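You operate a simulated robot arm through the tools that you are given. There is no shell and no other tool. Be economical: measure what you need, move in short steps, check, and stop when the job is done.

Carry out the task below with a simulated robot arm. There is one attempt and no reset: what you move stays moved.

TASK
Swap the white guide roller on the plate for the silver one.
Fine: tighten the cradle lever first; the star knob waits in the white holed block; white one on the free peg; star knob tight again.

It is judged by the outcome, as a careful person would: the job done as asked, and still so three seconds after it is handed in. It fails if anything else is knocked over, pushed out of place, dropped, spilled or broken.

THE ROBOT
A 7-joint arm with a two-finger parallel gripper, fixed in place. Base frame: the origin is at the foot of the arm, x ahead of it, y to its left, z up; the work surface is at about z = 10. Lengths are in mm, angles in rad, forces in N, time in s.
With the tool pointing down near the work surface it reaches from about 220 to 580 mm from the base axis. Its first joint turns from -1.152 to 1.152 rad. Payload 2.5 kg.
Tool frame: the origin (TCP) lies between the finger pads and is the grasp point; the fingertips stand 23 mm ahead of it; z points along the fingers, y is the line along which they close. The gripper opens to 94 mm. The fingers are 38 mm wide and 10 mm thick; the gripper's body (54 by 96 mm) begins 39 mm behind the TCP.
Orientation is told as [roll, pitch, yaw] about the base's x, y, z axes, in that order, counted from this pose: with the fingers straight down and closing along the base's y, the tool's x points along the base's -x, its y along +y and its z along -z.

THE INTERFACE
- The arm moves only by the tool nudge_tool. Its argument "steps" is a list of rows, each an object (a shift or turn left out is 0, a gripper value left out holds the last) with "angular": the turn, a rotation vector about the tool's x, y, z in rad, a list of three; "linear": the shift along the tool's x, y, z in mm, a list of three; "claw": the finger opening in mm, from 0 to 94. In form: [{"angular": [ax, ay, az], "linear": [dx, dy, dz], "claw": claw}, ...]. A call has 1 to 8 rows; each row is the pose to reach, as a shift and turn from the pose commanded when the call began, along the tool's axes at that moment. A row lasts 0.2 s, in which the tool goes at most 50 mm and 0.15 rad; a call with a longer step from one row to the next is refused whole, and so is a gripper value outside its range. A pose out of reach is approached as far as the arm can. The call stops where the force on the tool passes 70 N (or 10 N more than at its start, if that is more) or the arm is blocked; 0.2 s more then pass. The fingers move at their own pace (about 108 mm/s each) and stop on an object; they squeeze with about 31 N. The grip force told is the motor's: it shows also when the fingers shut on nothing. Time passes only in rows, and 0.2 s behind the last, so rows that repeat a pose let the fingers close. It gives the time, the measured TCP pose, the force on the tool (base axes), the opening and the grip force at its end, in the units of the frame above (readings bear some noise), and new pictures: "show" is both (left out), scene, wrist or none.
- Cameras (640 x 400 px; columns grow to the right, rows downward): "scene" is fixed at [95.8, -393.6, 550.3]; the picture's right is [0.95, -0.30, 0.00], its down [-0.15, -0.48, -0.87] and it looks along [0.26, 0.83, -0.50] (base axes); focal length 324 px, centre (320, 200). "wrist" rides on the gripper at [-39, 0, -44] in the tool frame; the picture's right is [0.00, -1.00, 0.00], its down [0.97, 0.00, -0.24] and it looks along [0.24, 0.00, 0.97] (tool axes); focal length 218 px, centre (320, 200).
- measure_at(camera, pixels): for up to 12 pixels [column, row] of the newest picture of that camera ("zoom" is the newest enlarged one), the place [x, y, z] in the base frame of the surface seen there, good to about 2 mm. No time passes.
- zoom(camera, box): a new picture of the part [left, top, right, bottom] of that camera's present view, enlarged. No time passes.
- close_job(): hands the job in; it is judged then, once.

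Work in short steps. Measure before you move; look again where a grasp or a placing could have gone wrong, and mend it. You have 80 turns and 120 pictures in all, the two below and enlarged ones among them. Open the gripper and draw the arm clear of the work before you hand the job in, unless the task says otherwise.

The tools are called after "Call:" as a command line: name --argument value ..., lists and objects as JSON in quotes. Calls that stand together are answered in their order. nudge_tool: Moves the arm, as the interface text tells. Its arguments: {"type":"object","properties":{"steps":{"type":"array","items":{"type":"object","properties":{"angular":{"type":"array","items":{"type":"number"}},"linear":{"type":"array","items":{"type":"number"}},"claw":{"type":"number"}}}},"show":{"type":"string","enum":["both","scene","wrist","none"]}},"required":["steps"]} The other tools are called the same way: measure_at (camera, pixels) gives the place of the surface under pixels of a picture; zoom (camera, box) takes an enlarged picture of a part of a camera's view; close_job () hands the job in.

At the start:

```text
time: 0.0
tcp_pos: [242.2, 305.5, 362.8]
orientation: [0.0, 0.001, -0.001]
force: [0.8, 0.3, -0.8]
finger_gap: 93.9
grip_force: 0.0
```

scene: 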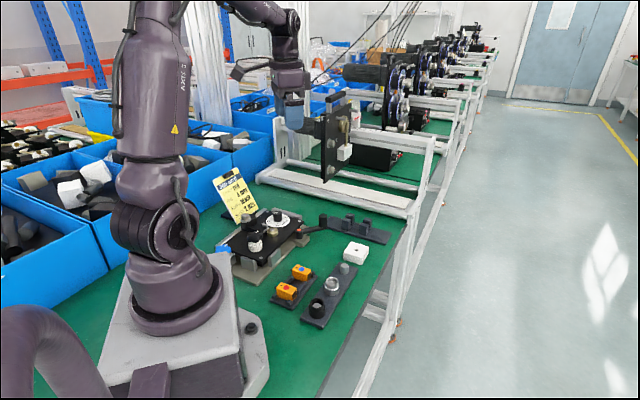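
wrist: 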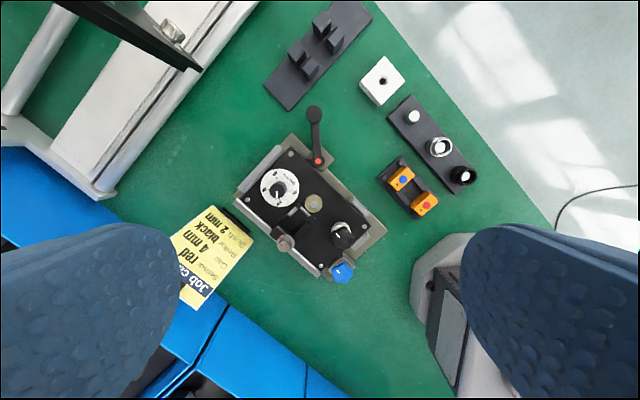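

I start by enlarging the plate and the peg rack in both views.

Call:
zoom --camera "wrist" --box '[220, 90, 400, 290]'

Call:
zoom --camera "scene" --box '[200, 170, 400, 335]'

Call:
zoom --camera "wrist" --box '[350, 40, 490, 220]'

Call:
zoom --camera "wrist" --box '[160, 200, 260, 310]'

```text
2.00 times, centred on (310, 190) of wrist
```

zoom: 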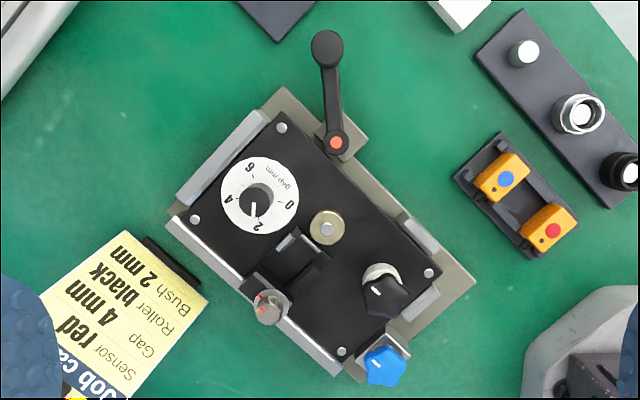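

```text
2.42 times, centred on (300, 252) of scene
```

zoom: 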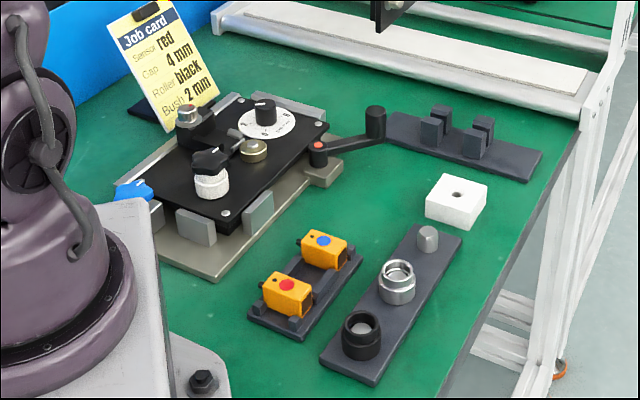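

```text
2.22 times, centred on (420, 130) of wrist
```

zoom: 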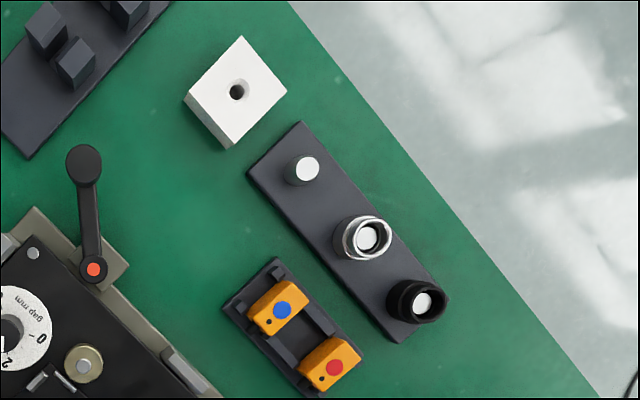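

```text
3.64 times, centred on (210, 255) of wrist
```

zoom: 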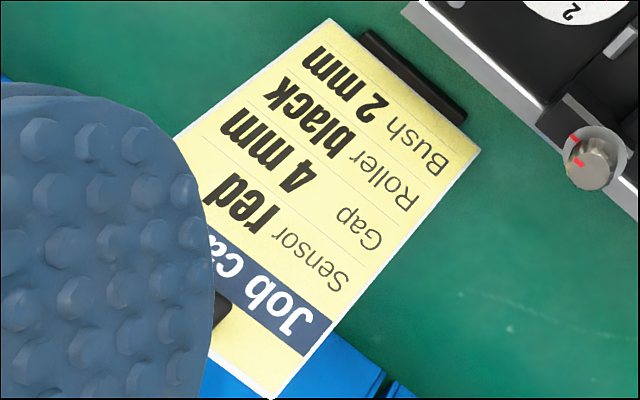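

The job card says black, but the task names silver, so I follow the task. Next I measure the lever, the star knob, the block, the pegs and the rollers in the wrist view.

Call:
measure_at --camera "wrist" --pixels '[[314, 115], [317, 137], [318, 160], [342, 236], [383, 80], [413, 116], [440, 147], [462, 175], [342, 272], [313, 203], [335, 150], [350, 222]]'

Call:
measure_at --camera "scene" --pixels '[[331, 231], [308, 230], [263, 218], [263, 230], [353, 249], [345, 266], [332, 280], [317, 304], [316, 220], [300, 229]]'

Call:
zoom --camera "scene" --box '[220, 200, 340, 275]'

```text
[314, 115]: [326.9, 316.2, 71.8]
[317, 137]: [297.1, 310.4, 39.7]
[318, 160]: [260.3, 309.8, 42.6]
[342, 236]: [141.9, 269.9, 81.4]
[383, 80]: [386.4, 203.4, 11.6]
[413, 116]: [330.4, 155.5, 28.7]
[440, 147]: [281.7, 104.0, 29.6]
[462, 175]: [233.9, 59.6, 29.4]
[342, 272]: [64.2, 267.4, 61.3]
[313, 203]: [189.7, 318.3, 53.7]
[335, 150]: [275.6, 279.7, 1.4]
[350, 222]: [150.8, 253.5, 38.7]
```

```text
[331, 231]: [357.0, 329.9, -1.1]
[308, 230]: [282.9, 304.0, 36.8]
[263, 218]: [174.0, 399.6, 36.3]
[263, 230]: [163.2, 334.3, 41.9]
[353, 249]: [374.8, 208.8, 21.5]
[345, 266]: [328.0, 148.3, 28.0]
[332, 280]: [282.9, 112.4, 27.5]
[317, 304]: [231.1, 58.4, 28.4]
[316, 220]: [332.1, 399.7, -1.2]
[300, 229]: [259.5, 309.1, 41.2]
```

```text
5.33 times, centred on (280, 238) of scene
```

zoom: 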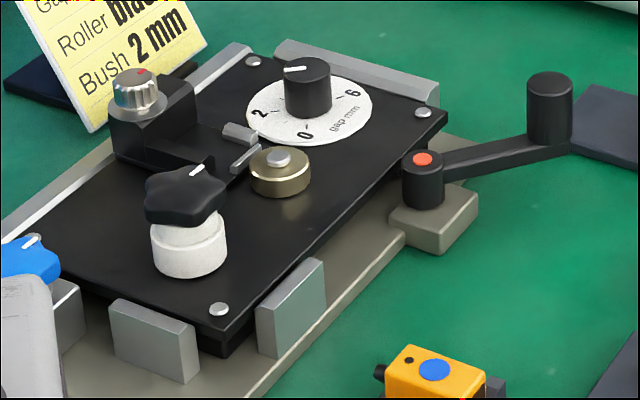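

The lever pivot is near (260, 310) with its grip near (327, 316, 72), and the black star knob is near (142, 270, 81). I go down for a closer look at lever, plate and knob.

Call:
nudge_tool --steps '[{"linear": [5, -5, 45]}, {"linear": [10, -10, 90]}, {"linear": [12, -15, 140]}, {"linear": [12, -15, 140]}]'

```text
refused: row 3 steps farther than a row can; nothing moved
```

Call:
nudge_tool --steps '[{"linear": [5, -5, 45]}, {"linear": [10, -10, 90]}, {"linear": [12, -15, 135]}, {"linear": [12, -15, 140]}]'

```text
time: 1.0
tcp_pos: [231.9, 293.0, 220.4]
orientation: [0.002, 0.0, 0.003]
force: [0.5, 1.1, 0.8]
finger_gap: 94.0
grip_force: 0.0
```

scene: 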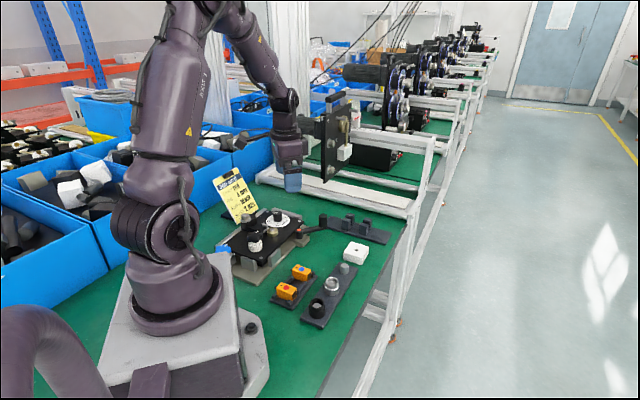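
wrist: 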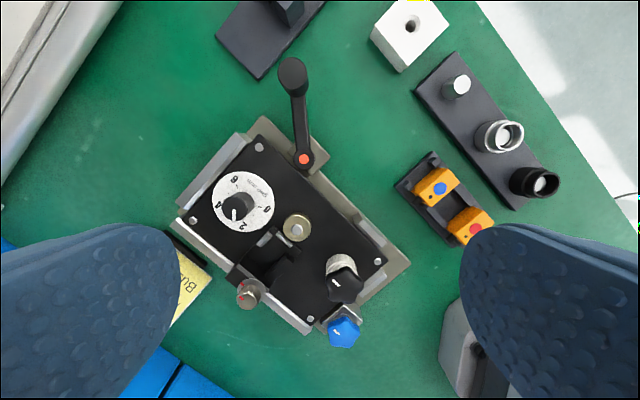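

Call:
zoom --camera "wrist" --box '[250, 50, 350, 190]'

Call:
zoom --camera "wrist" --box '[300, 240, 390, 350]'

Call:
measure_at --camera "wrist" --pixels '[[292, 68], [304, 159], [341, 262], [345, 288], [344, 332], [411, 24], [458, 84], [506, 138], [543, 185], [375, 262], [260, 148], [410, 45]]'

```text
2.86 times, centred on (300, 120) of wrist
```

zoom: 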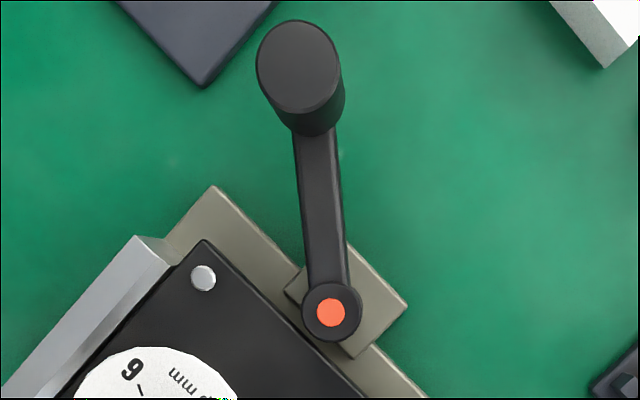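

```text
3.64 times, centred on (345, 295) of wrist
```

zoom: 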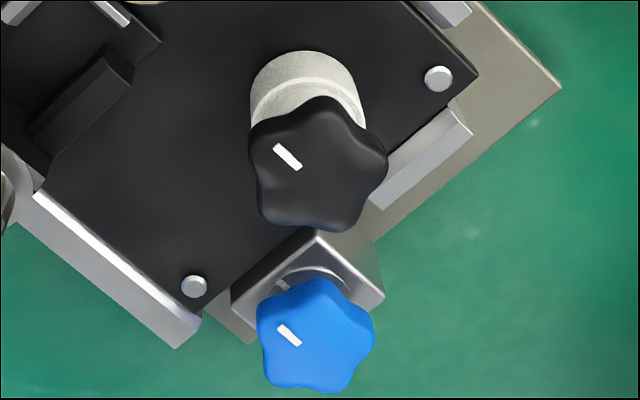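

```text
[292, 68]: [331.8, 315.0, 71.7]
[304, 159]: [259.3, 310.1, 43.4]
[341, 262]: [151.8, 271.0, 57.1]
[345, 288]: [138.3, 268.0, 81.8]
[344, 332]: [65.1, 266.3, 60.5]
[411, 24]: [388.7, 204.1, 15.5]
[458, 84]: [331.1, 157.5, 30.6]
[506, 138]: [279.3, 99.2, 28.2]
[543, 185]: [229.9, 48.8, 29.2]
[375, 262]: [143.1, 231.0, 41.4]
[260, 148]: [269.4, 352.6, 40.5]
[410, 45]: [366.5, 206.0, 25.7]
```

The lever's pivot is (259, 310) and its grip is about (330, 315.5), roughly 24 mm wide with its top at z 72. I move above the grip, then go down with the fingers straddling it.

Call:
nudge_tool --steps '[{"linear": [-40, 10, 20]}, {"linear": [-80, 20, 40]}, {"linear": [-98, 22.5, 75]}, {"linear": [-98, 22.5, 110], "claw": 60}, {"linear": [-98, 22.5, 110]}]'

```text
time: 2.2
tcp_pos: [331.0, 314.2, 109.7]
orientation: [-0.001, 0.0, 0.001]
force: [0.9, -0.1, -0.8]
finger_gap: 60.0
grip_force: 0.2
```

scene: 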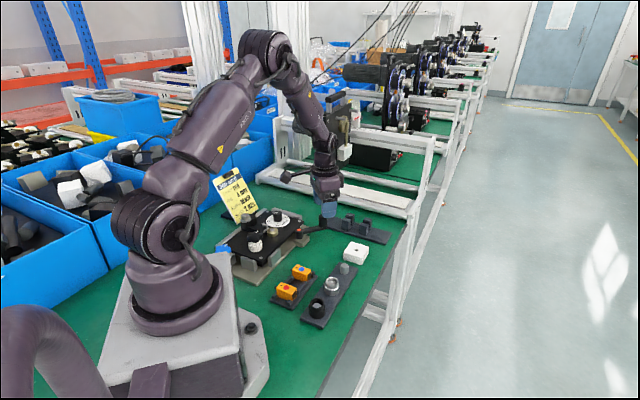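
wrist: 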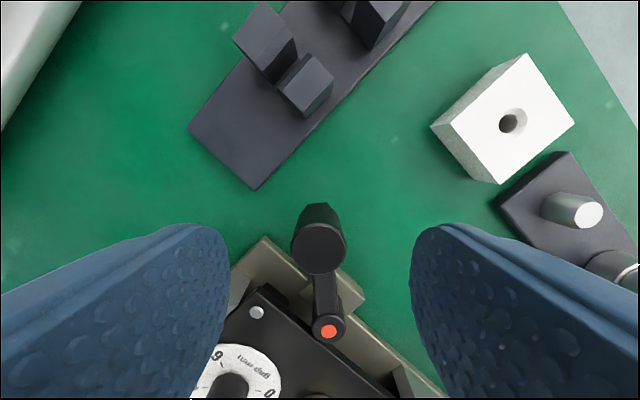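

The grip's top disc is centred near (319, 248); I check its place, along with the nearby block.

Call:
measure_at --camera "wrist" --pixels '[[319, 248], [295, 248], [344, 248], [319, 225], [319, 270], [328, 331], [486, 181], [573, 124], [527, 56], [510, 120], [457, 155], [577, 212]]'

```text
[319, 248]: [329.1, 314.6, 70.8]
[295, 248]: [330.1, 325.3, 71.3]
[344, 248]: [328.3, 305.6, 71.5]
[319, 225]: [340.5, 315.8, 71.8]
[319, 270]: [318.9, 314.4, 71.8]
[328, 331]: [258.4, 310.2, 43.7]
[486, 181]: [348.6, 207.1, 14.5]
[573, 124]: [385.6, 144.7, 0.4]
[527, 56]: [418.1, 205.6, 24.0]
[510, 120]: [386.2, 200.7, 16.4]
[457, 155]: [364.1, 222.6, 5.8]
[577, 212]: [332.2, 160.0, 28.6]
```

The grip is centred at (329.3, 315). I go down to z 64 and close on it.

Call:
nudge_tool --steps '[{"linear": [1.5, 0.5, 25]}, {"linear": [1.5, 0.5, 45]}, {"linear": [1.5, 0.5, 45], "claw": 10}, {"linear": [1.5, 0.5, 45], "claw": 10}]' --show "wrist"

```text
time: 3.2
tcp_pos: [329.4, 313.8, 65.9]
orientation: [0.0, 0.001, 0.001]
force: [1.2, 1.5, -0.5]
finger_gap: 22.9
grip_force: 45.7
```

wrist: 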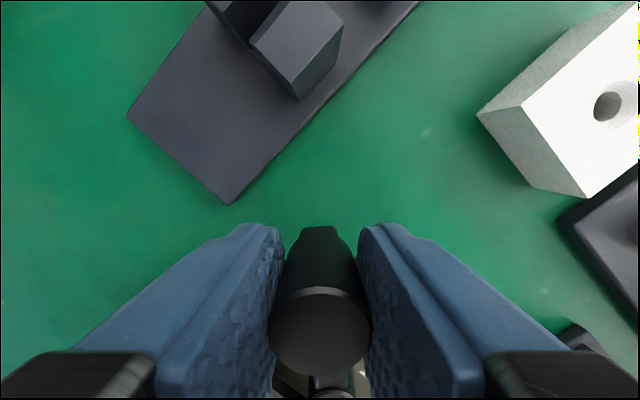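

Held (gap 22.9). I try a small clockwise orbit about the pivot, turning the tool with the lever.

Call:
nudge_tool --steps '[{"linear": [0, -8.5, 0], "angular": [0, 0, 0.12]}, {"linear": [0.9, -16.9, 0], "angular": [0, 0, 0.24]}, {"linear": [2.9, -25.1, 0], "angular": [0, 0, 0.36]}]' --show "both"

```text
time: 4.0
tcp_pos: [325.5, 286.3, 66.3]
orientation: [-0.002, -0.001, -0.364]
force: [19.4, 2.3, -32.3]
finger_gap: 23.3
grip_force: 45.2
```

scene: 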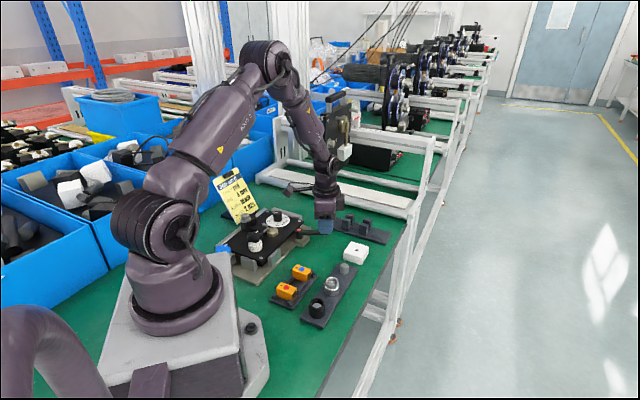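
wrist: 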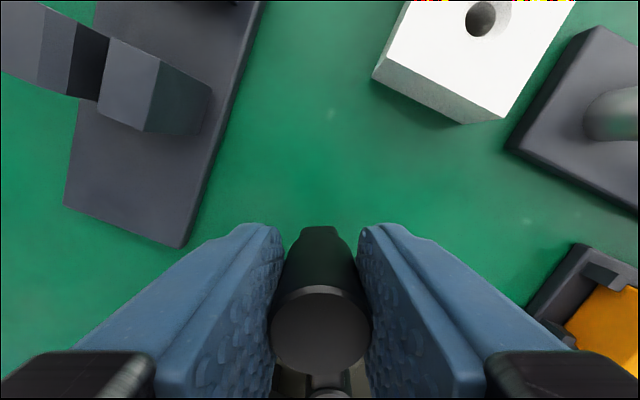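

The lever follows freely with little tangential force; it pulls slightly down and outward. I carry on clockwise with a small correction for that.

Call:
nudge_tool --steps '[{"linear": [-0.4, -8.5, 0.7], "angular": [0, 0, 0.12]}, {"linear": [0.7, -16.9, 1], "angular": [0, 0, 0.24]}, {"linear": [2.8, -25.2, 1], "angular": [0, 0, 0.36]}]' --show "wrist"

```text
time: 4.8
tcp_pos: [312.3, 263.9, 67.0]
orientation: [-0.002, 0.001, -0.726]
force: [18.4, -13.0, -15.0]
finger_gap: 23.3
grip_force: 44.7
```

wrist: 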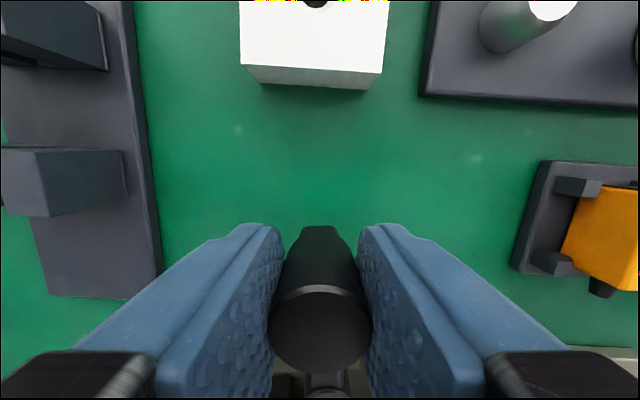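

Still turning smoothly, now about 0.73 rad. I continue.

Call:
nudge_tool --steps '[{"linear": [-0.6, -8.5, 0.4], "angular": [0, 0, 0.12]}, {"linear": [0.3, -16.9, 0.7], "angular": [0, 0, 0.24]}, {"linear": [2.3, -25.2, 0.7], "angular": [0, 0, 0.36]}]' --show "wrist"

```text
time: 5.6
tcp_pos: [294.4, 249.7, 66.4]
orientation: [0.001, 0.0, -1.086]
force: [10.2, -15.9, 2.3]
finger_gap: 22.7
grip_force: 44.6
```

wrist: 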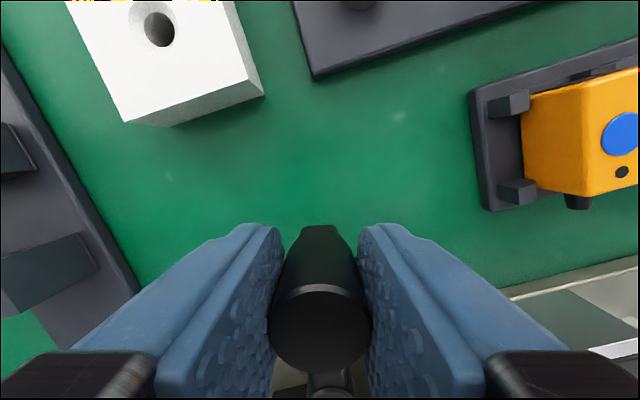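

Still free; continuing.

Call:
nudge_tool --steps '[{"linear": [-0.4, -8.5, 0], "angular": [0, 0, 0.12]}, {"linear": [0.5, -16.9, 0], "angular": [0, 0, 0.24]}, {"linear": [2.5, -25.2, 0], "angular": [0, 0, 0.36]}]' --show "both"

```text
time: 6.4
tcp_pos: [273.7, 239.6, 66.8]
orientation: [0.01, 0.003, -1.443]
force: [33.6, 4.9, -22.2]
finger_gap: 23.1
grip_force: 44.9
```

scene: 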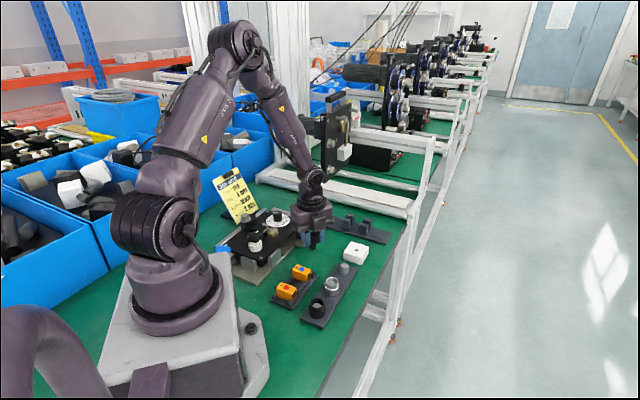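
wrist: 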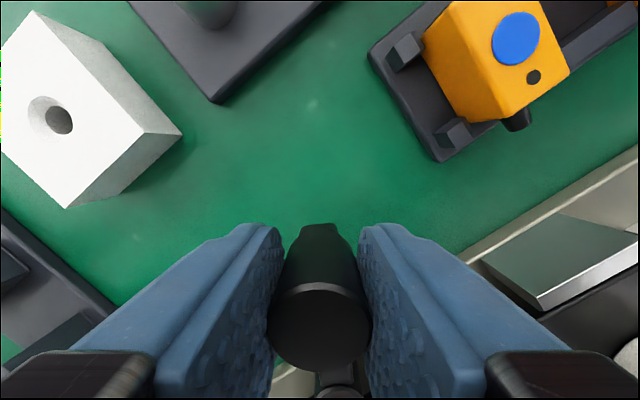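

A tangential resistance has appeared (+34 N along x), so it is tightening or near a stop. I push on gently.

Call:
nudge_tool --steps '[{"linear": [0, -3, 0], "angular": [0, 0, 0.04]}, {"linear": [0.2, -5, 0], "angular": [0, 0, 0.07]}]' --show "wrist"

```text
time: 7.1
tcp_pos: [275.4, 241.2, 67.0]
orientation: [0.027, 0.007, -1.517]
force: [14.3, 6.6, -12.8]
finger_gap: 23.7
grip_force: 45.2
stopped in row 2: the force on the tool passed its limit (the readings are from after the stop); the commanded pose is now the measured one
```

wrist: 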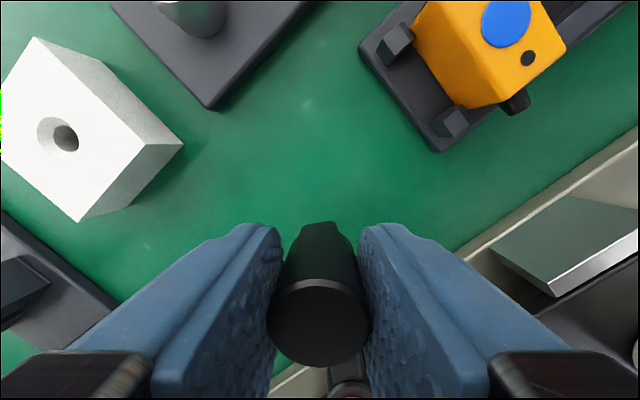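

The force limit was passed at about 80° of travel: a hard stop, so the lever is tight. I let go and rise straight up.

Call:
nudge_tool --steps '[{"linear": [0, 0, 0], "claw": 50}, {"linear": [0, 0, 0], "claw": 50}, {"linear": [0, 0, -40], "claw": 50}, {"linear": [0, 0, -85], "claw": 50}, {"linear": [0, 0, -130], "claw": 90}, {"linear": [0, 0, -130], "claw": 90}]'

```text
time: 8.5
tcp_pos: [270.1, 236.0, 197.7]
orientation: [0.025, 0.007, -1.515]
force: [0.2, 0.1, -0.1]
finger_gap: 89.8
grip_force: 0.0
```

scene: 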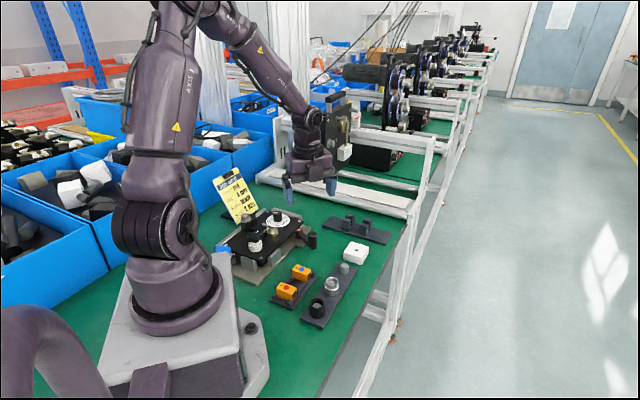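
wrist: 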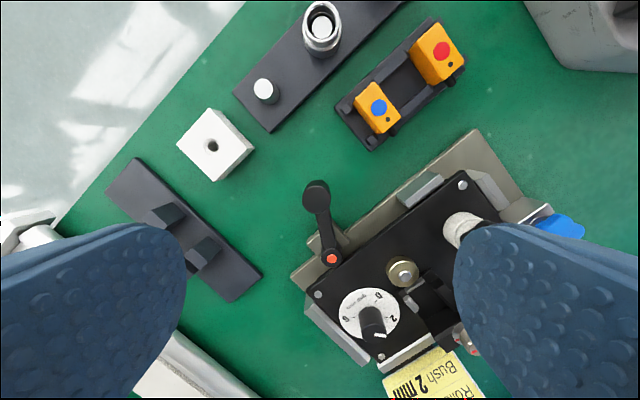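

The lever now points along −y. I measure its resting place and look at the black knob and roller from the side for heights.

Call:
measure_at --camera "wrist" --pixels '[[316, 192], [331, 259], [212, 145], [263, 90], [322, 26]]'

Call:
zoom --camera "scene" --box '[235, 200, 283, 260]'

```text
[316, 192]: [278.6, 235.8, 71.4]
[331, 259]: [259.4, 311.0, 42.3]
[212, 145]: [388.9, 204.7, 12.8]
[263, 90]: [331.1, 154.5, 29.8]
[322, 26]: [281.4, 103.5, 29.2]
```

```text
6.67 times, centred on (259, 230) of scene
```

zoom: 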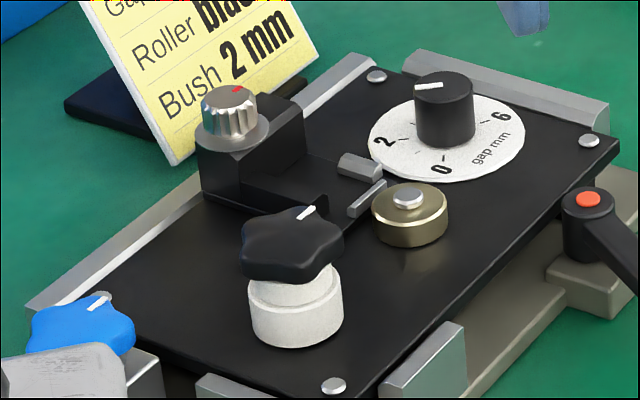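

Call:
measure_at --camera "zoom" --pixels '[[292, 235], [285, 276], [250, 262], [335, 255], [293, 292], [297, 325], [297, 345], [252, 320], [340, 310], [243, 240], [342, 238], [228, 95]]'

```text
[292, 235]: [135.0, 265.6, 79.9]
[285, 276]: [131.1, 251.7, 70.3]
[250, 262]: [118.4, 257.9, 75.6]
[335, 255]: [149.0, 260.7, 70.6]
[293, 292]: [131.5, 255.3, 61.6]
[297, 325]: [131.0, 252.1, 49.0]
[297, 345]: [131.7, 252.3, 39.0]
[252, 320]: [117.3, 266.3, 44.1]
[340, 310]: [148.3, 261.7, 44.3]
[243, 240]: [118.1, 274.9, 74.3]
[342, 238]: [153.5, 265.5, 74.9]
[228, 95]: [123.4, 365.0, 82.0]
```

The knob is centred about (137, 268), spans z 69–81 and is about 36 wide, with a narrower roller neck below. I move above it and remove the slight roll.

Call:
nudge_tool --steps '[{"linear": [12, -45, 10], "angular": [-0.007, -0.025, 0]}, {"linear": [26, -88, 25], "angular": [-0.007, -0.025, 0]}, {"linear": [39.4, -131.4, 40], "angular": [-0.007, -0.025, 0]}, {"linear": [39.4, -131.4, 65], "angular": [-0.007, -0.025, 0]}, {"linear": [39.4, -131.4, 65], "angular": [-0.007, -0.025, 0]}]'

```text
time: 9.7
tcp_pos: [140.3, 272.4, 128.4]
orientation: [0.031, -0.018, -1.516]
force: [0.2, 0.1, 0.1]
finger_gap: 90.0
grip_force: 0.1
```

scene: 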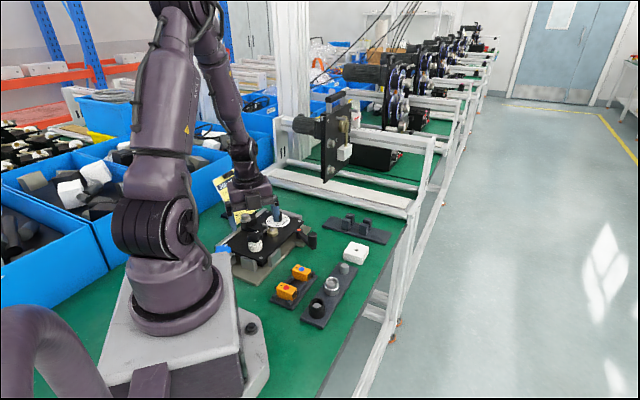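
wrist: 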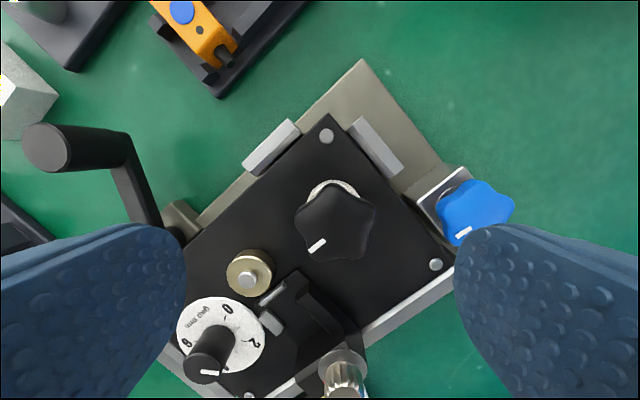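

Roll/pitch follow the tool's own axes, so I'll correct by +0.031 about x and +0.018 about y. First I measure the knob's lobes.

Call:
measure_at --camera "wrist" --pixels '[[336, 222], [302, 208], [297, 212], [345, 184], [374, 210], [362, 254], [316, 259], [316, 244]]'

Call:
zoom --camera "wrist" --box '[280, 165, 390, 275]'

```text
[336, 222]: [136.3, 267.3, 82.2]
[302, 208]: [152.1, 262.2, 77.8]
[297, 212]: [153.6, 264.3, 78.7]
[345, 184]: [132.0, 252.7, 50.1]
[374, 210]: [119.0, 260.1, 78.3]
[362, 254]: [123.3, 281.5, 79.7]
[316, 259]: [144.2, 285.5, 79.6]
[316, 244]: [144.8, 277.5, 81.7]
```

```text
3.64 times, centred on (335, 220) of wrist
```

zoom: 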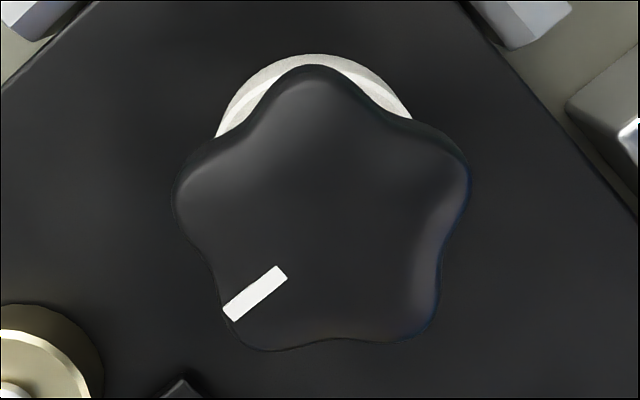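

The knob's centre is (137, 268). One lobe should sit square on a finger and a valley on the other, so I turn the tool 0.31 rad clockwise above the knob and level it.

Call:
nudge_tool --steps '[{"linear": [-2, -2, 0], "angular": [0.016, 0.009, 0.14]}, {"linear": [-4.2, -3.5, 5], "angular": [0.031, 0.018, 0.28]}, {"linear": [-4.2, -3.5, 10], "angular": [0.031, 0.018, 0.314], "claw": 66}, {"linear": [-4.2, -3.5, 10], "angular": [0.031, 0.018, 0.314]}]' --show "wrist"

```text
time: 10.7
tcp_pos: [137.6, 269.0, 119.3]
orientation: [0.001, 0.004, -1.829]
force: [0.1, -0.6, -0.3]
finger_gap: 66.0
grip_force: 0.0
```

wrist: 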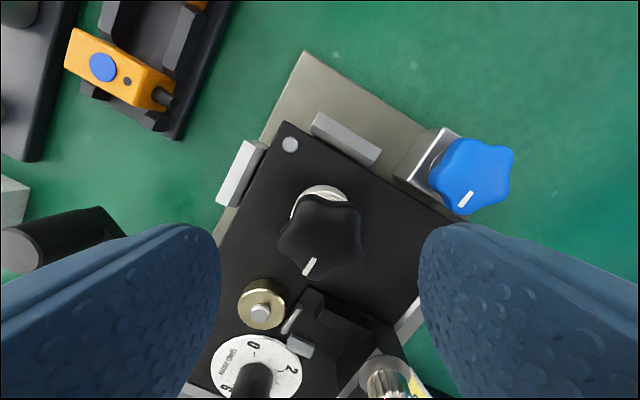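

The left lobe is now square to the left finger. I go down to z 85 and close.

Call:
nudge_tool --steps '[{"linear": [0.5, 0.3, 20]}, {"linear": [1, 0.5, 34.5]}, {"linear": [1, 0.5, 34.5], "claw": 15}, {"linear": [1, 0.5, 34.5], "claw": 15}]'

```text
time: 11.7
tcp_pos: [135.4, 269.4, 84.7]
orientation: [-0.003, 0.004, -1.824]
force: [-27.5, 7.7, 0.1]
finger_gap: 35.6
grip_force: 31.1
```

scene: 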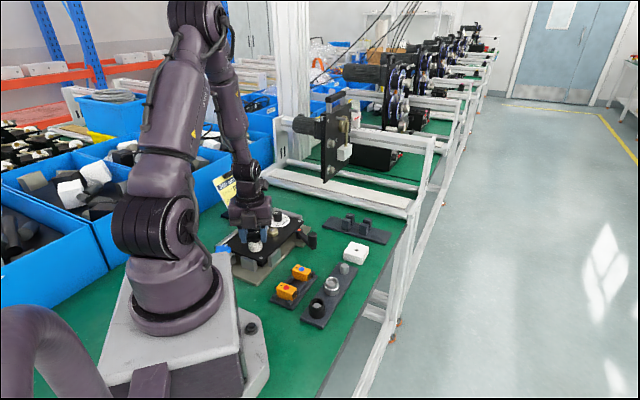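
wrist: 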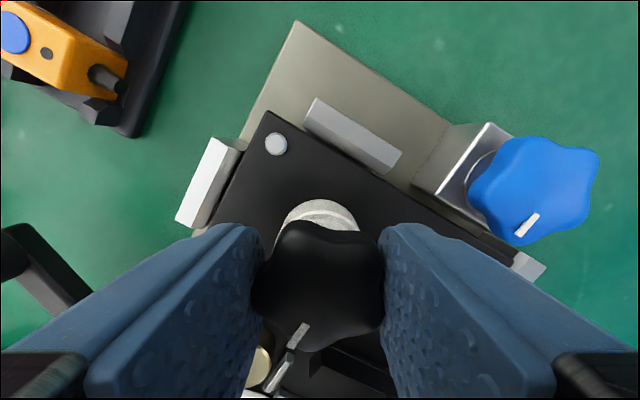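

Gripped at 35.6 mm, with a 27 N side force from off-centre fingers. I shift to relieve it, then start turning counterclockwise.

Call:
nudge_tool --steps '[{"linear": [0, -1.7, 0]}, {"linear": [-0.1, -1.7, 0], "angular": [0, 0, -0.14]}, {"linear": [-0.3, -1.7, 0], "angular": [0, 0, -0.28]}, {"linear": [-0.4, -1.7, 0], "angular": [0, 0, -0.42]}]' --show "wrist"

```text
time: 12.7
tcp_pos: [136.0, 268.9, 85.0]
orientation: [0.006, 0.004, -1.405]
force: [-15.3, 3.0, 8.2]
finger_gap: 35.7
grip_force: 31.2
```

wrist: 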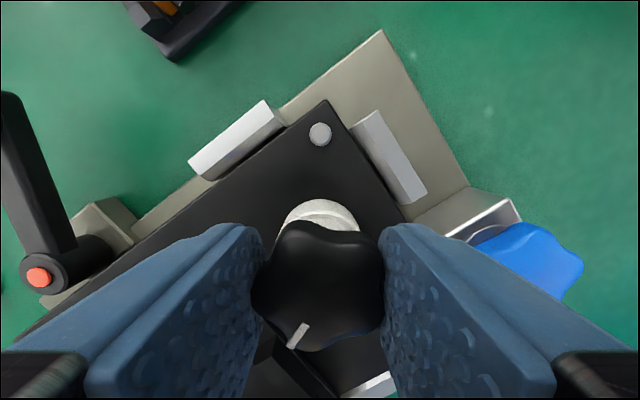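

The knob turns with the tool (its mark stays put in view). I continue counterclockwise, with a slight rise and relief.

Call:
nudge_tool --steps '[{"linear": [0, -0.7, 0], "angular": [0, 0, -0.14]}, {"linear": [0, -0.7, -0.3], "angular": [0, 0, -0.28]}, {"linear": [-0.2, -0.7, -0.4], "angular": [0, 0, -0.42]}, {"linear": [-0.3, -0.6, -0.5], "angular": [0, 0, -0.56]}, {"linear": [-0.5, -0.5, -0.6], "angular": [0, 0, -0.7]}, {"linear": [-0.5, -0.4, -0.7], "angular": [0, 0, -0.84]}, {"linear": [-0.5, -0.4, -0.8], "angular": [0, 0, -0.98]}]' --show "wrist"

```text
time: 14.3
tcp_pos: [134.4, 269.3, 85.2]
orientation: [0.01, -0.001, -0.426]
force: [-7.6, 8.7, 22.6]
finger_gap: 35.5
grip_force: 30.9
```

wrist: 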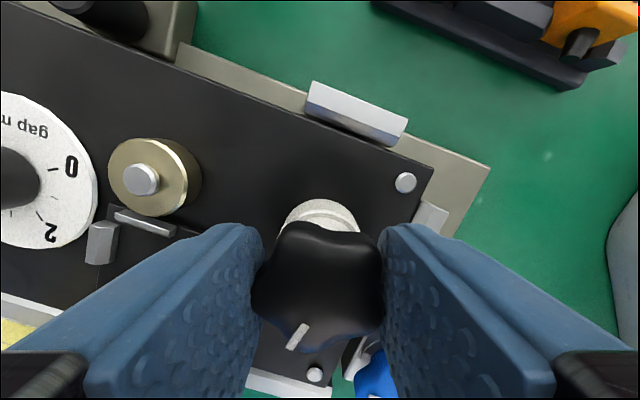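

Upward force is growing to 22 N: the knob climbs as it unscrews. I continue with more rise.

Call:
nudge_tool --steps '[{"linear": [0, 0, -1], "angular": [0, 0, -0.14]}, {"linear": [0, 0.2, -1.4], "angular": [0, 0, -0.28]}, {"linear": [-0.2, 0.3, -1.6], "angular": [0, 0, -0.42]}, {"linear": [-0.3, 0.4, -1.9], "angular": [0, 0, -0.56]}, {"linear": [-0.3, 0.5, -2.1], "angular": [0, 0, -0.7]}, {"linear": [-0.3, 0.5, -2.3], "angular": [0, 0, -0.84]}, {"linear": [-0.3, 0.5, -2.5], "angular": [0, 0, -0.98]}]' --show "wrist"

```text
time: 15.9
tcp_pos: [134.7, 269.3, 88.4]
orientation: [0.001, -0.007, 0.554]
force: [5.3, 11.1, 1.0]
finger_gap: 36.0
grip_force: 31.1
```

wrist: 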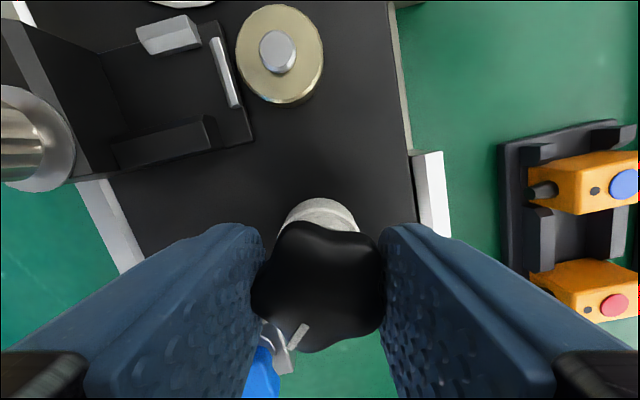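

Turned 2.4 rad so far with the vertical force balanced. Continuing.

Call:
nudge_tool --steps '[{"linear": [0, 0.2, -0.3], "angular": [0, 0, -0.14]}, {"linear": [0, 0.3, -0.5], "angular": [0, 0, -0.28]}, {"linear": [0, 0.4, -0.7], "angular": [0, 0, -0.42]}, {"linear": [0, 0.5, -0.9], "angular": [0, 0, -0.56]}, {"linear": [0, 0.6, -1.1], "angular": [0, 0, -0.7]}, {"linear": [0, 0.6, -1.3], "angular": [0, 0, -0.84]}, {"linear": [0, 0.6, -1.5], "angular": [0, 0, -0.98]}]' --show "wrist"

```text
time: 17.5
tcp_pos: [133.3, 268.3, 88.1]
orientation: [-0.004, 0.001, 1.531]
force: [2.2, -1.3, 3.5]
finger_gap: 35.7
grip_force: 31.2
```

wrist: 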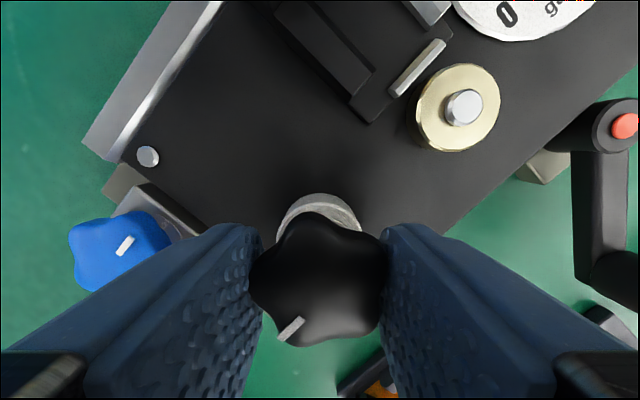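

Forces have dropped to almost nothing after 3.4 rad, so the knob may be free. I lift gently to test.

Call:
nudge_tool --steps '[{"linear": [0, 0, -1.5]}, {"linear": [0, 0, -3]}]' --show "wrist"

```text
time: 18.1
tcp_pos: [133.4, 269.6, 91.6]
orientation: [-0.005, -0.004, 1.532]
force: [0.8, -2.4, 0.1]
finger_gap: 35.8
grip_force: 30.6
```

wrist: 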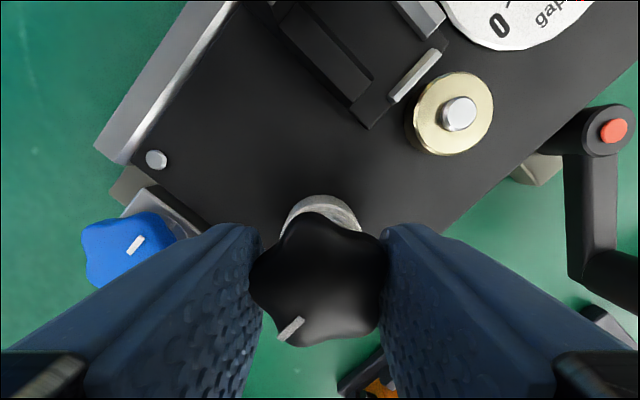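

No resistance: it is free. I lift it further and check from the scene.

Call:
nudge_tool --steps '[{"linear": [0, 0, -15]}, {"linear": [0, 0, -40]}, {"linear": [0, 0, -75]}, {"linear": [0, 0, -75]}]'

Call:
zoom --camera "scene" --box '[215, 160, 315, 260]'

```text
time: 19.1
tcp_pos: [134.7, 267.0, 167.1]
orientation: [-0.004, -0.003, 1.531]
force: [0.9, -0.9, -0.4]
finger_gap: 14.8
grip_force: 0.1
```

scene: 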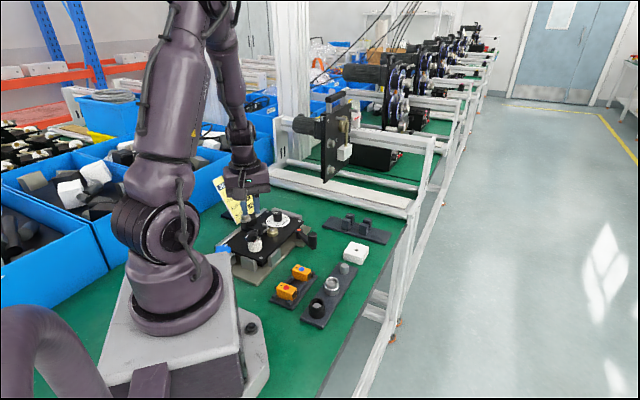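
wrist: 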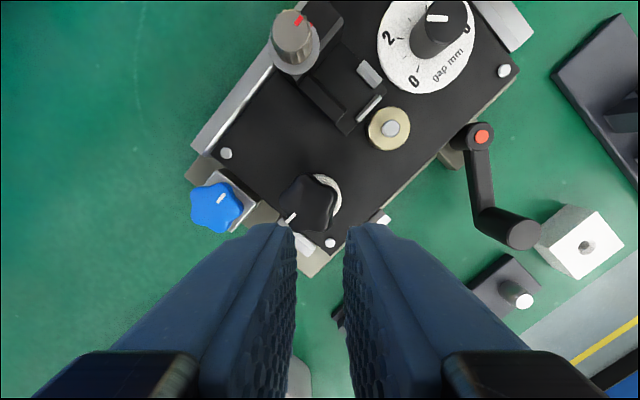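

```text
4.00 times, centred on (265, 210) of scene
```

zoom: 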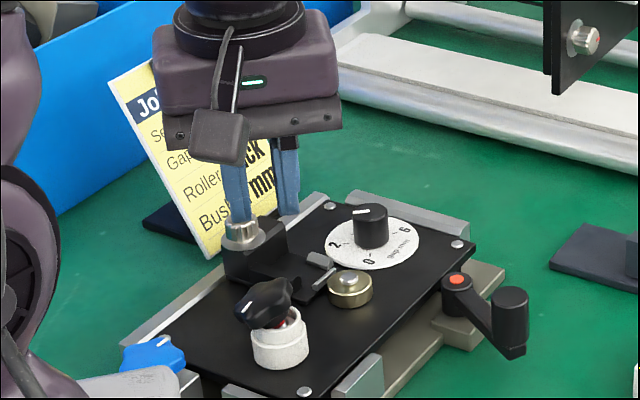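

The fingers slipped off: the gap is 14.8 and the knob now leans on the roller. I look closely.

Call:
zoom --camera "scene" --box '[240, 215, 290, 260]'

Call:
zoom --camera "wrist" --box '[255, 155, 365, 245]'

Call:
measure_at --camera "wrist" --pixels '[[306, 202], [288, 195], [305, 178], [331, 192], [331, 220], [300, 225], [283, 220], [316, 205], [328, 180], [338, 200]]'

```text
8.89 times, centred on (265, 238) of scene
```

zoom: 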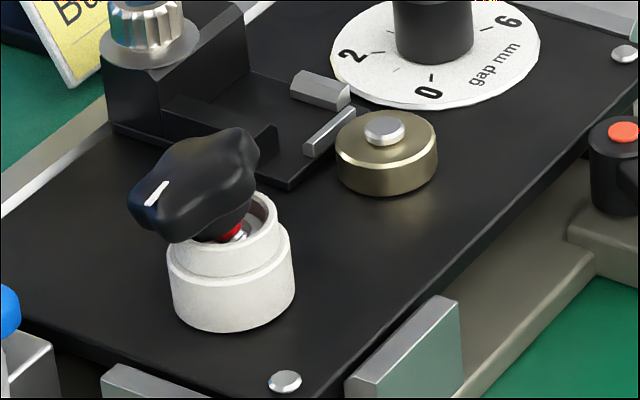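

```text
4.44 times, centred on (310, 200) of wrist
```

zoom: 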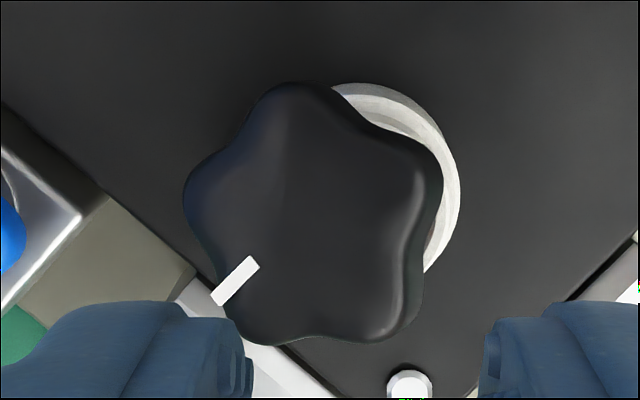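

```text
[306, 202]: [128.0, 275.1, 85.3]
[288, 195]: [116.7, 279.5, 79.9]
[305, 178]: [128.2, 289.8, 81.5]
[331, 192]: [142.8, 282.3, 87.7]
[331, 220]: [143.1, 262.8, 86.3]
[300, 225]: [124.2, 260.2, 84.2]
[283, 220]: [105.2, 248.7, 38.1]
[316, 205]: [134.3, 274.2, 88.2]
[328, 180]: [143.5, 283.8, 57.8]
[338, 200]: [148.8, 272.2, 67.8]
```

The knob has come off its thread and leans about 16° toward −x, resting on the roller. It is centred near (132, 273.5, 81). I turn to yaw 0.2 so the fingers close across the tilt, keeping high.

Call:
nudge_tool --steps '[{"angular": [0, 0, 0.15], "claw": 66}, {"angular": [0, 0, 0.3]}, {"angular": [0, 0, 0.45]}, {"angular": [0, 0, 0.6]}, {"angular": [0, 0, 0.75]}, {"angular": [0, 0, 0.9]}, {"angular": [0, 0, 1.05]}, {"angular": [0, 0, 1.2]}]' --show "none"

Call:
nudge_tool --steps '[{"angular": [0, 0, 0.12]}, {"angular": [0, 0, 0.12], "linear": [0, 0, 20]}]'

Call:
zoom --camera "wrist" --box '[270, 220, 410, 330]'

```text
time: 20.9
tcp_pos: [135.0, 268.1, 168.5]
orientation: [0.003, -0.004, 0.327]
force: [0.3, -0.5, 0.4]
finger_gap: 66.2
grip_force: 0.0
```

```text
time: 21.5
tcp_pos: [134.4, 268.7, 148.7]
orientation: [0.004, -0.005, 0.209]
force: [-0.3, 0.3, -0.3]
finger_gap: 66.1
grip_force: 0.0
```

scene: 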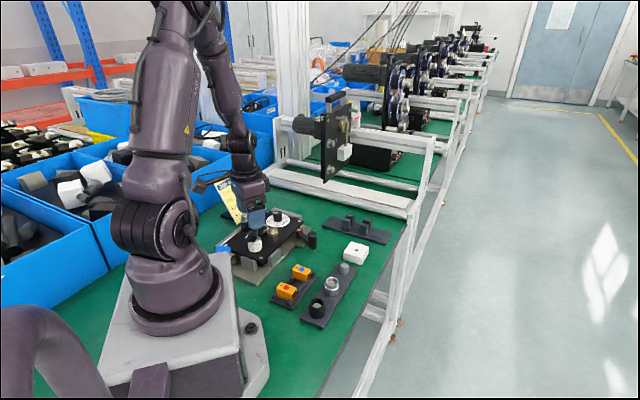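
wrist: 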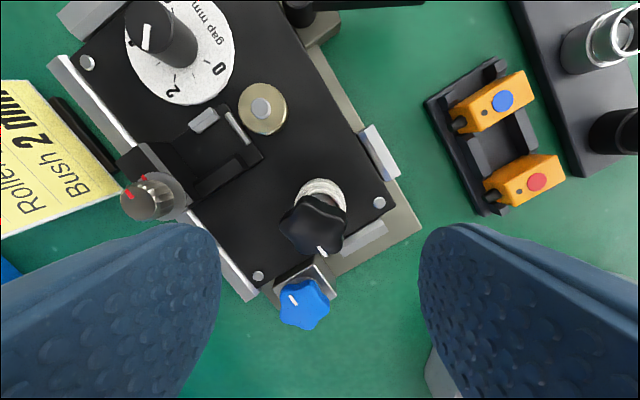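

```text
3.64 times, centred on (340, 275) of wrist
```

zoom: 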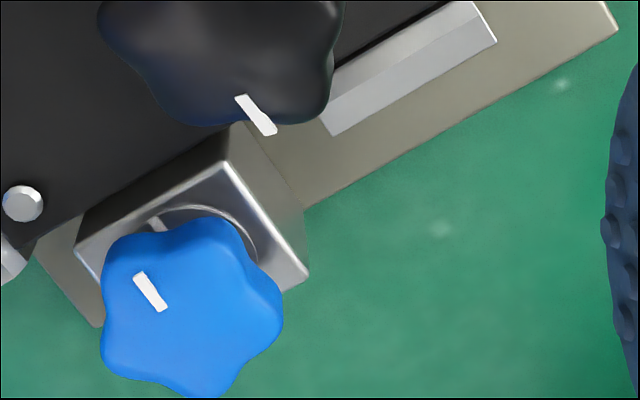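

I measure the tilted knob precisely.

Call:
measure_at --camera "wrist" --pixels '[[314, 223], [296, 210], [316, 205], [333, 215], [335, 232], [318, 240], [298, 232], [305, 222], [322, 222], [285, 223], [345, 220], [320, 186]]'

Call:
zoom --camera "wrist" --box '[270, 170, 360, 270]'

```text
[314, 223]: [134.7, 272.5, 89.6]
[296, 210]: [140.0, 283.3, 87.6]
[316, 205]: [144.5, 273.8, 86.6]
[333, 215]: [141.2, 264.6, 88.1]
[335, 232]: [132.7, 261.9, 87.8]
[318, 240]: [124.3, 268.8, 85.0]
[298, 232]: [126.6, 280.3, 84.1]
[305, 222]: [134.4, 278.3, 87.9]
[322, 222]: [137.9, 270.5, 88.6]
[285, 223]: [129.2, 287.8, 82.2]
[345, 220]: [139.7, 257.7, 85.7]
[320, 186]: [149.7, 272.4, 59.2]
```

```text
4.00 times, centred on (315, 220) of wrist
```

zoom: 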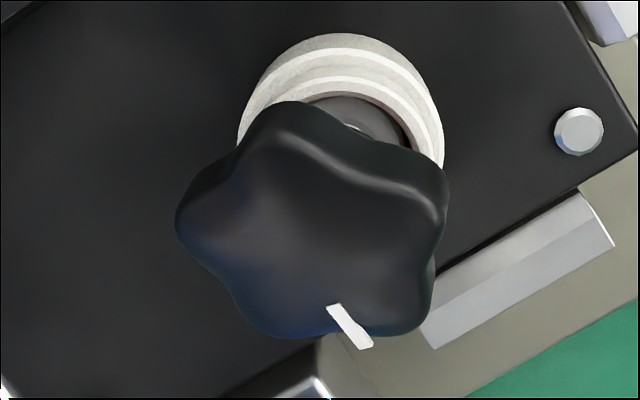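

The left lobe and the right-side valley line up with the fingers at this yaw. I pitch by −0.2 to match the tilt and come near along the knob's axis.

Call:
nudge_tool --steps '[{"linear": [4, 4, 10], "angular": [0, -0.1, 0]}, {"linear": [7.4, 6.9, 22], "angular": [0, -0.2, 0]}, {"linear": [4.2, 5.7, 38], "angular": [0, -0.2, 0]}, {"linear": [4.2, 5.7, 38], "angular": [0, -0.2, 0]}]'

```text
time: 22.5
tcp_pos: [128.9, 272.1, 111.1]
orientation: [0.005, -0.205, 0.212]
force: [0.4, 0.8, 0.5]
finger_gap: 65.9
grip_force: 0.1
```

scene: 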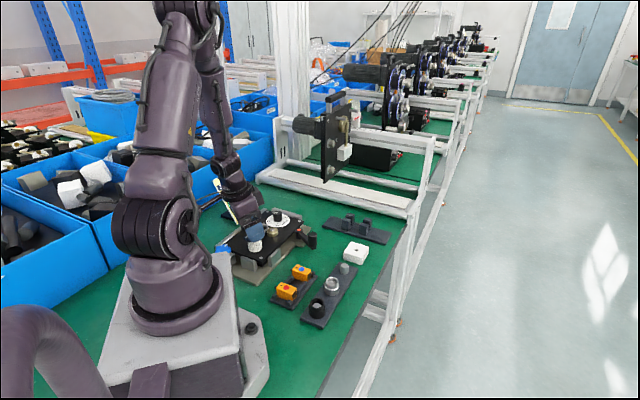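
wrist: 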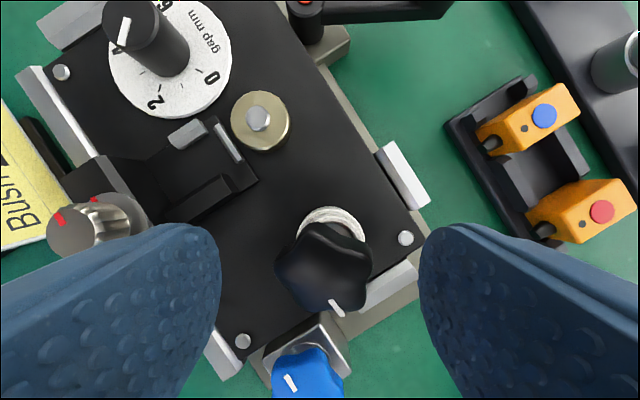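

Lined up. I advance 19.5 mm along the tool axis and close.

Call:
nudge_tool --steps '[{"linear": [0, 0, 10]}, {"linear": [0, 0, 19.5]}, {"linear": [0, 0, 19.5], "claw": 50}, {"linear": [0, 0, 19.5], "claw": 42}, {"linear": [0, 0, 19.5], "claw": 20}, {"linear": [0, 0, 19.5], "claw": 20}]'

Call:
zoom --camera "scene" --box '[225, 200, 305, 260]'

```text
time: 23.9
tcp_pos: [134.2, 275.5, 89.4]
orientation: [0.004, -0.205, 0.211]
force: [0.5, -0.5, -0.5]
finger_gap: 37.0
grip_force: 31.1
```

scene: 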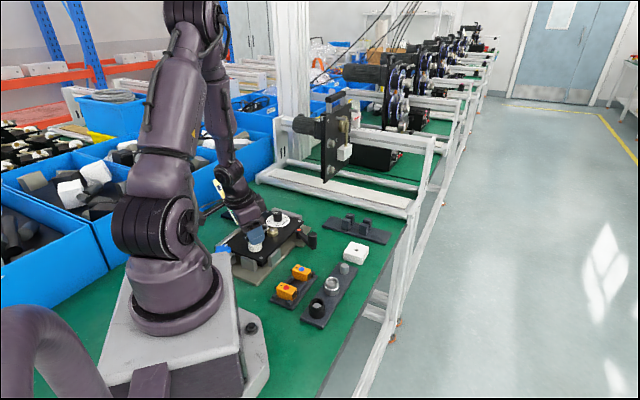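
wrist: 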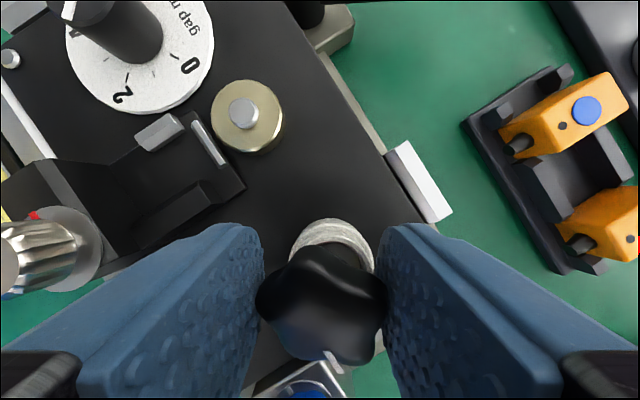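

```text
6.67 times, centred on (265, 230) of scene
```

zoom: 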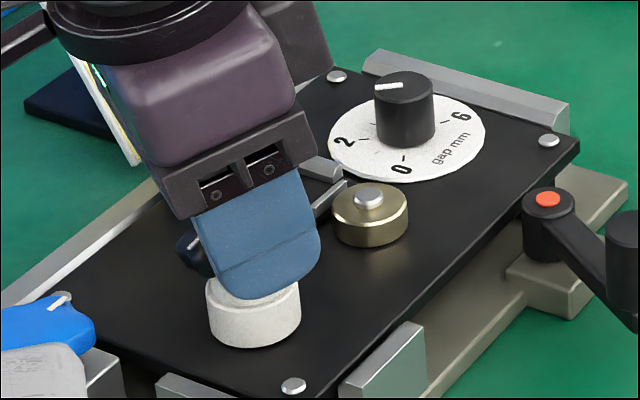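

Gripped at 37 mm with no side load. I lift slowly along the knob's own axis.

Call:
nudge_tool --steps '[{"linear": [0, 0, -4]}, {"linear": [0, 0, -8]}, {"linear": [0, 0, -13]}, {"linear": [0, 0, -18]}, {"linear": [0, 0, -23]}]'

Call:
zoom --camera "scene" --box '[225, 190, 305, 260]'

```text
time: 25.1
tcp_pos: [130.3, 272.2, 114.1]
orientation: [0.004, -0.203, 0.209]
force: [0.3, 0.0, -0.9]
finger_gap: 36.9
grip_force: 31.6
```

scene: 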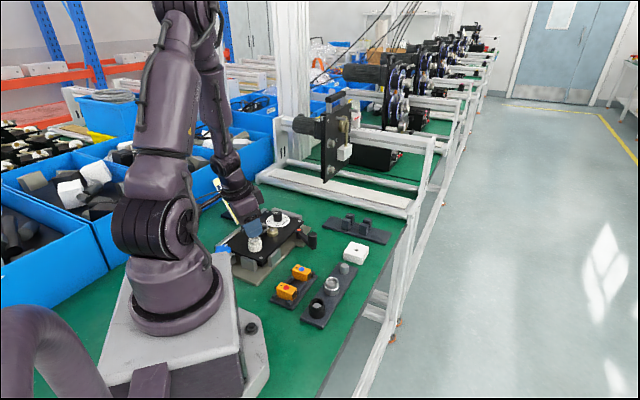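
wrist: 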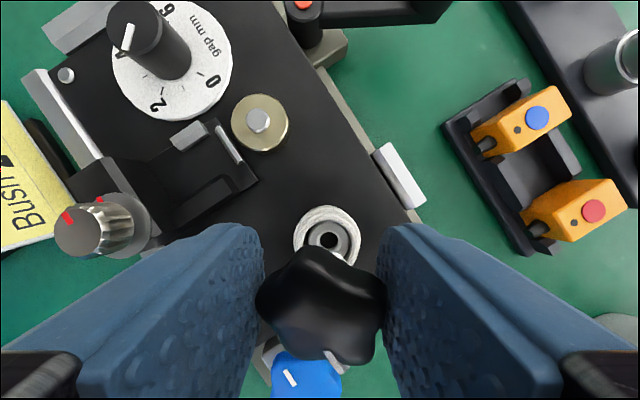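

```text
5.71 times, centred on (265, 225) of scene
```

zoom: 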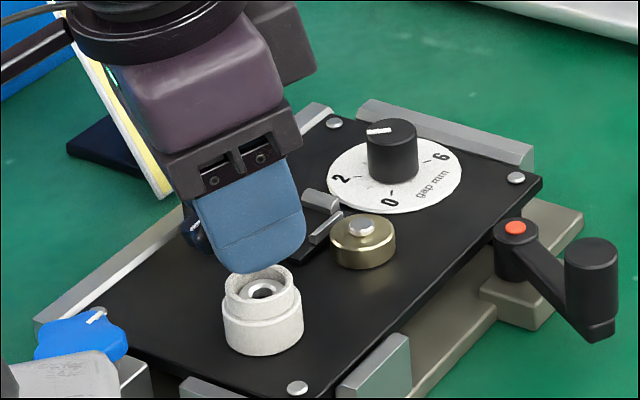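

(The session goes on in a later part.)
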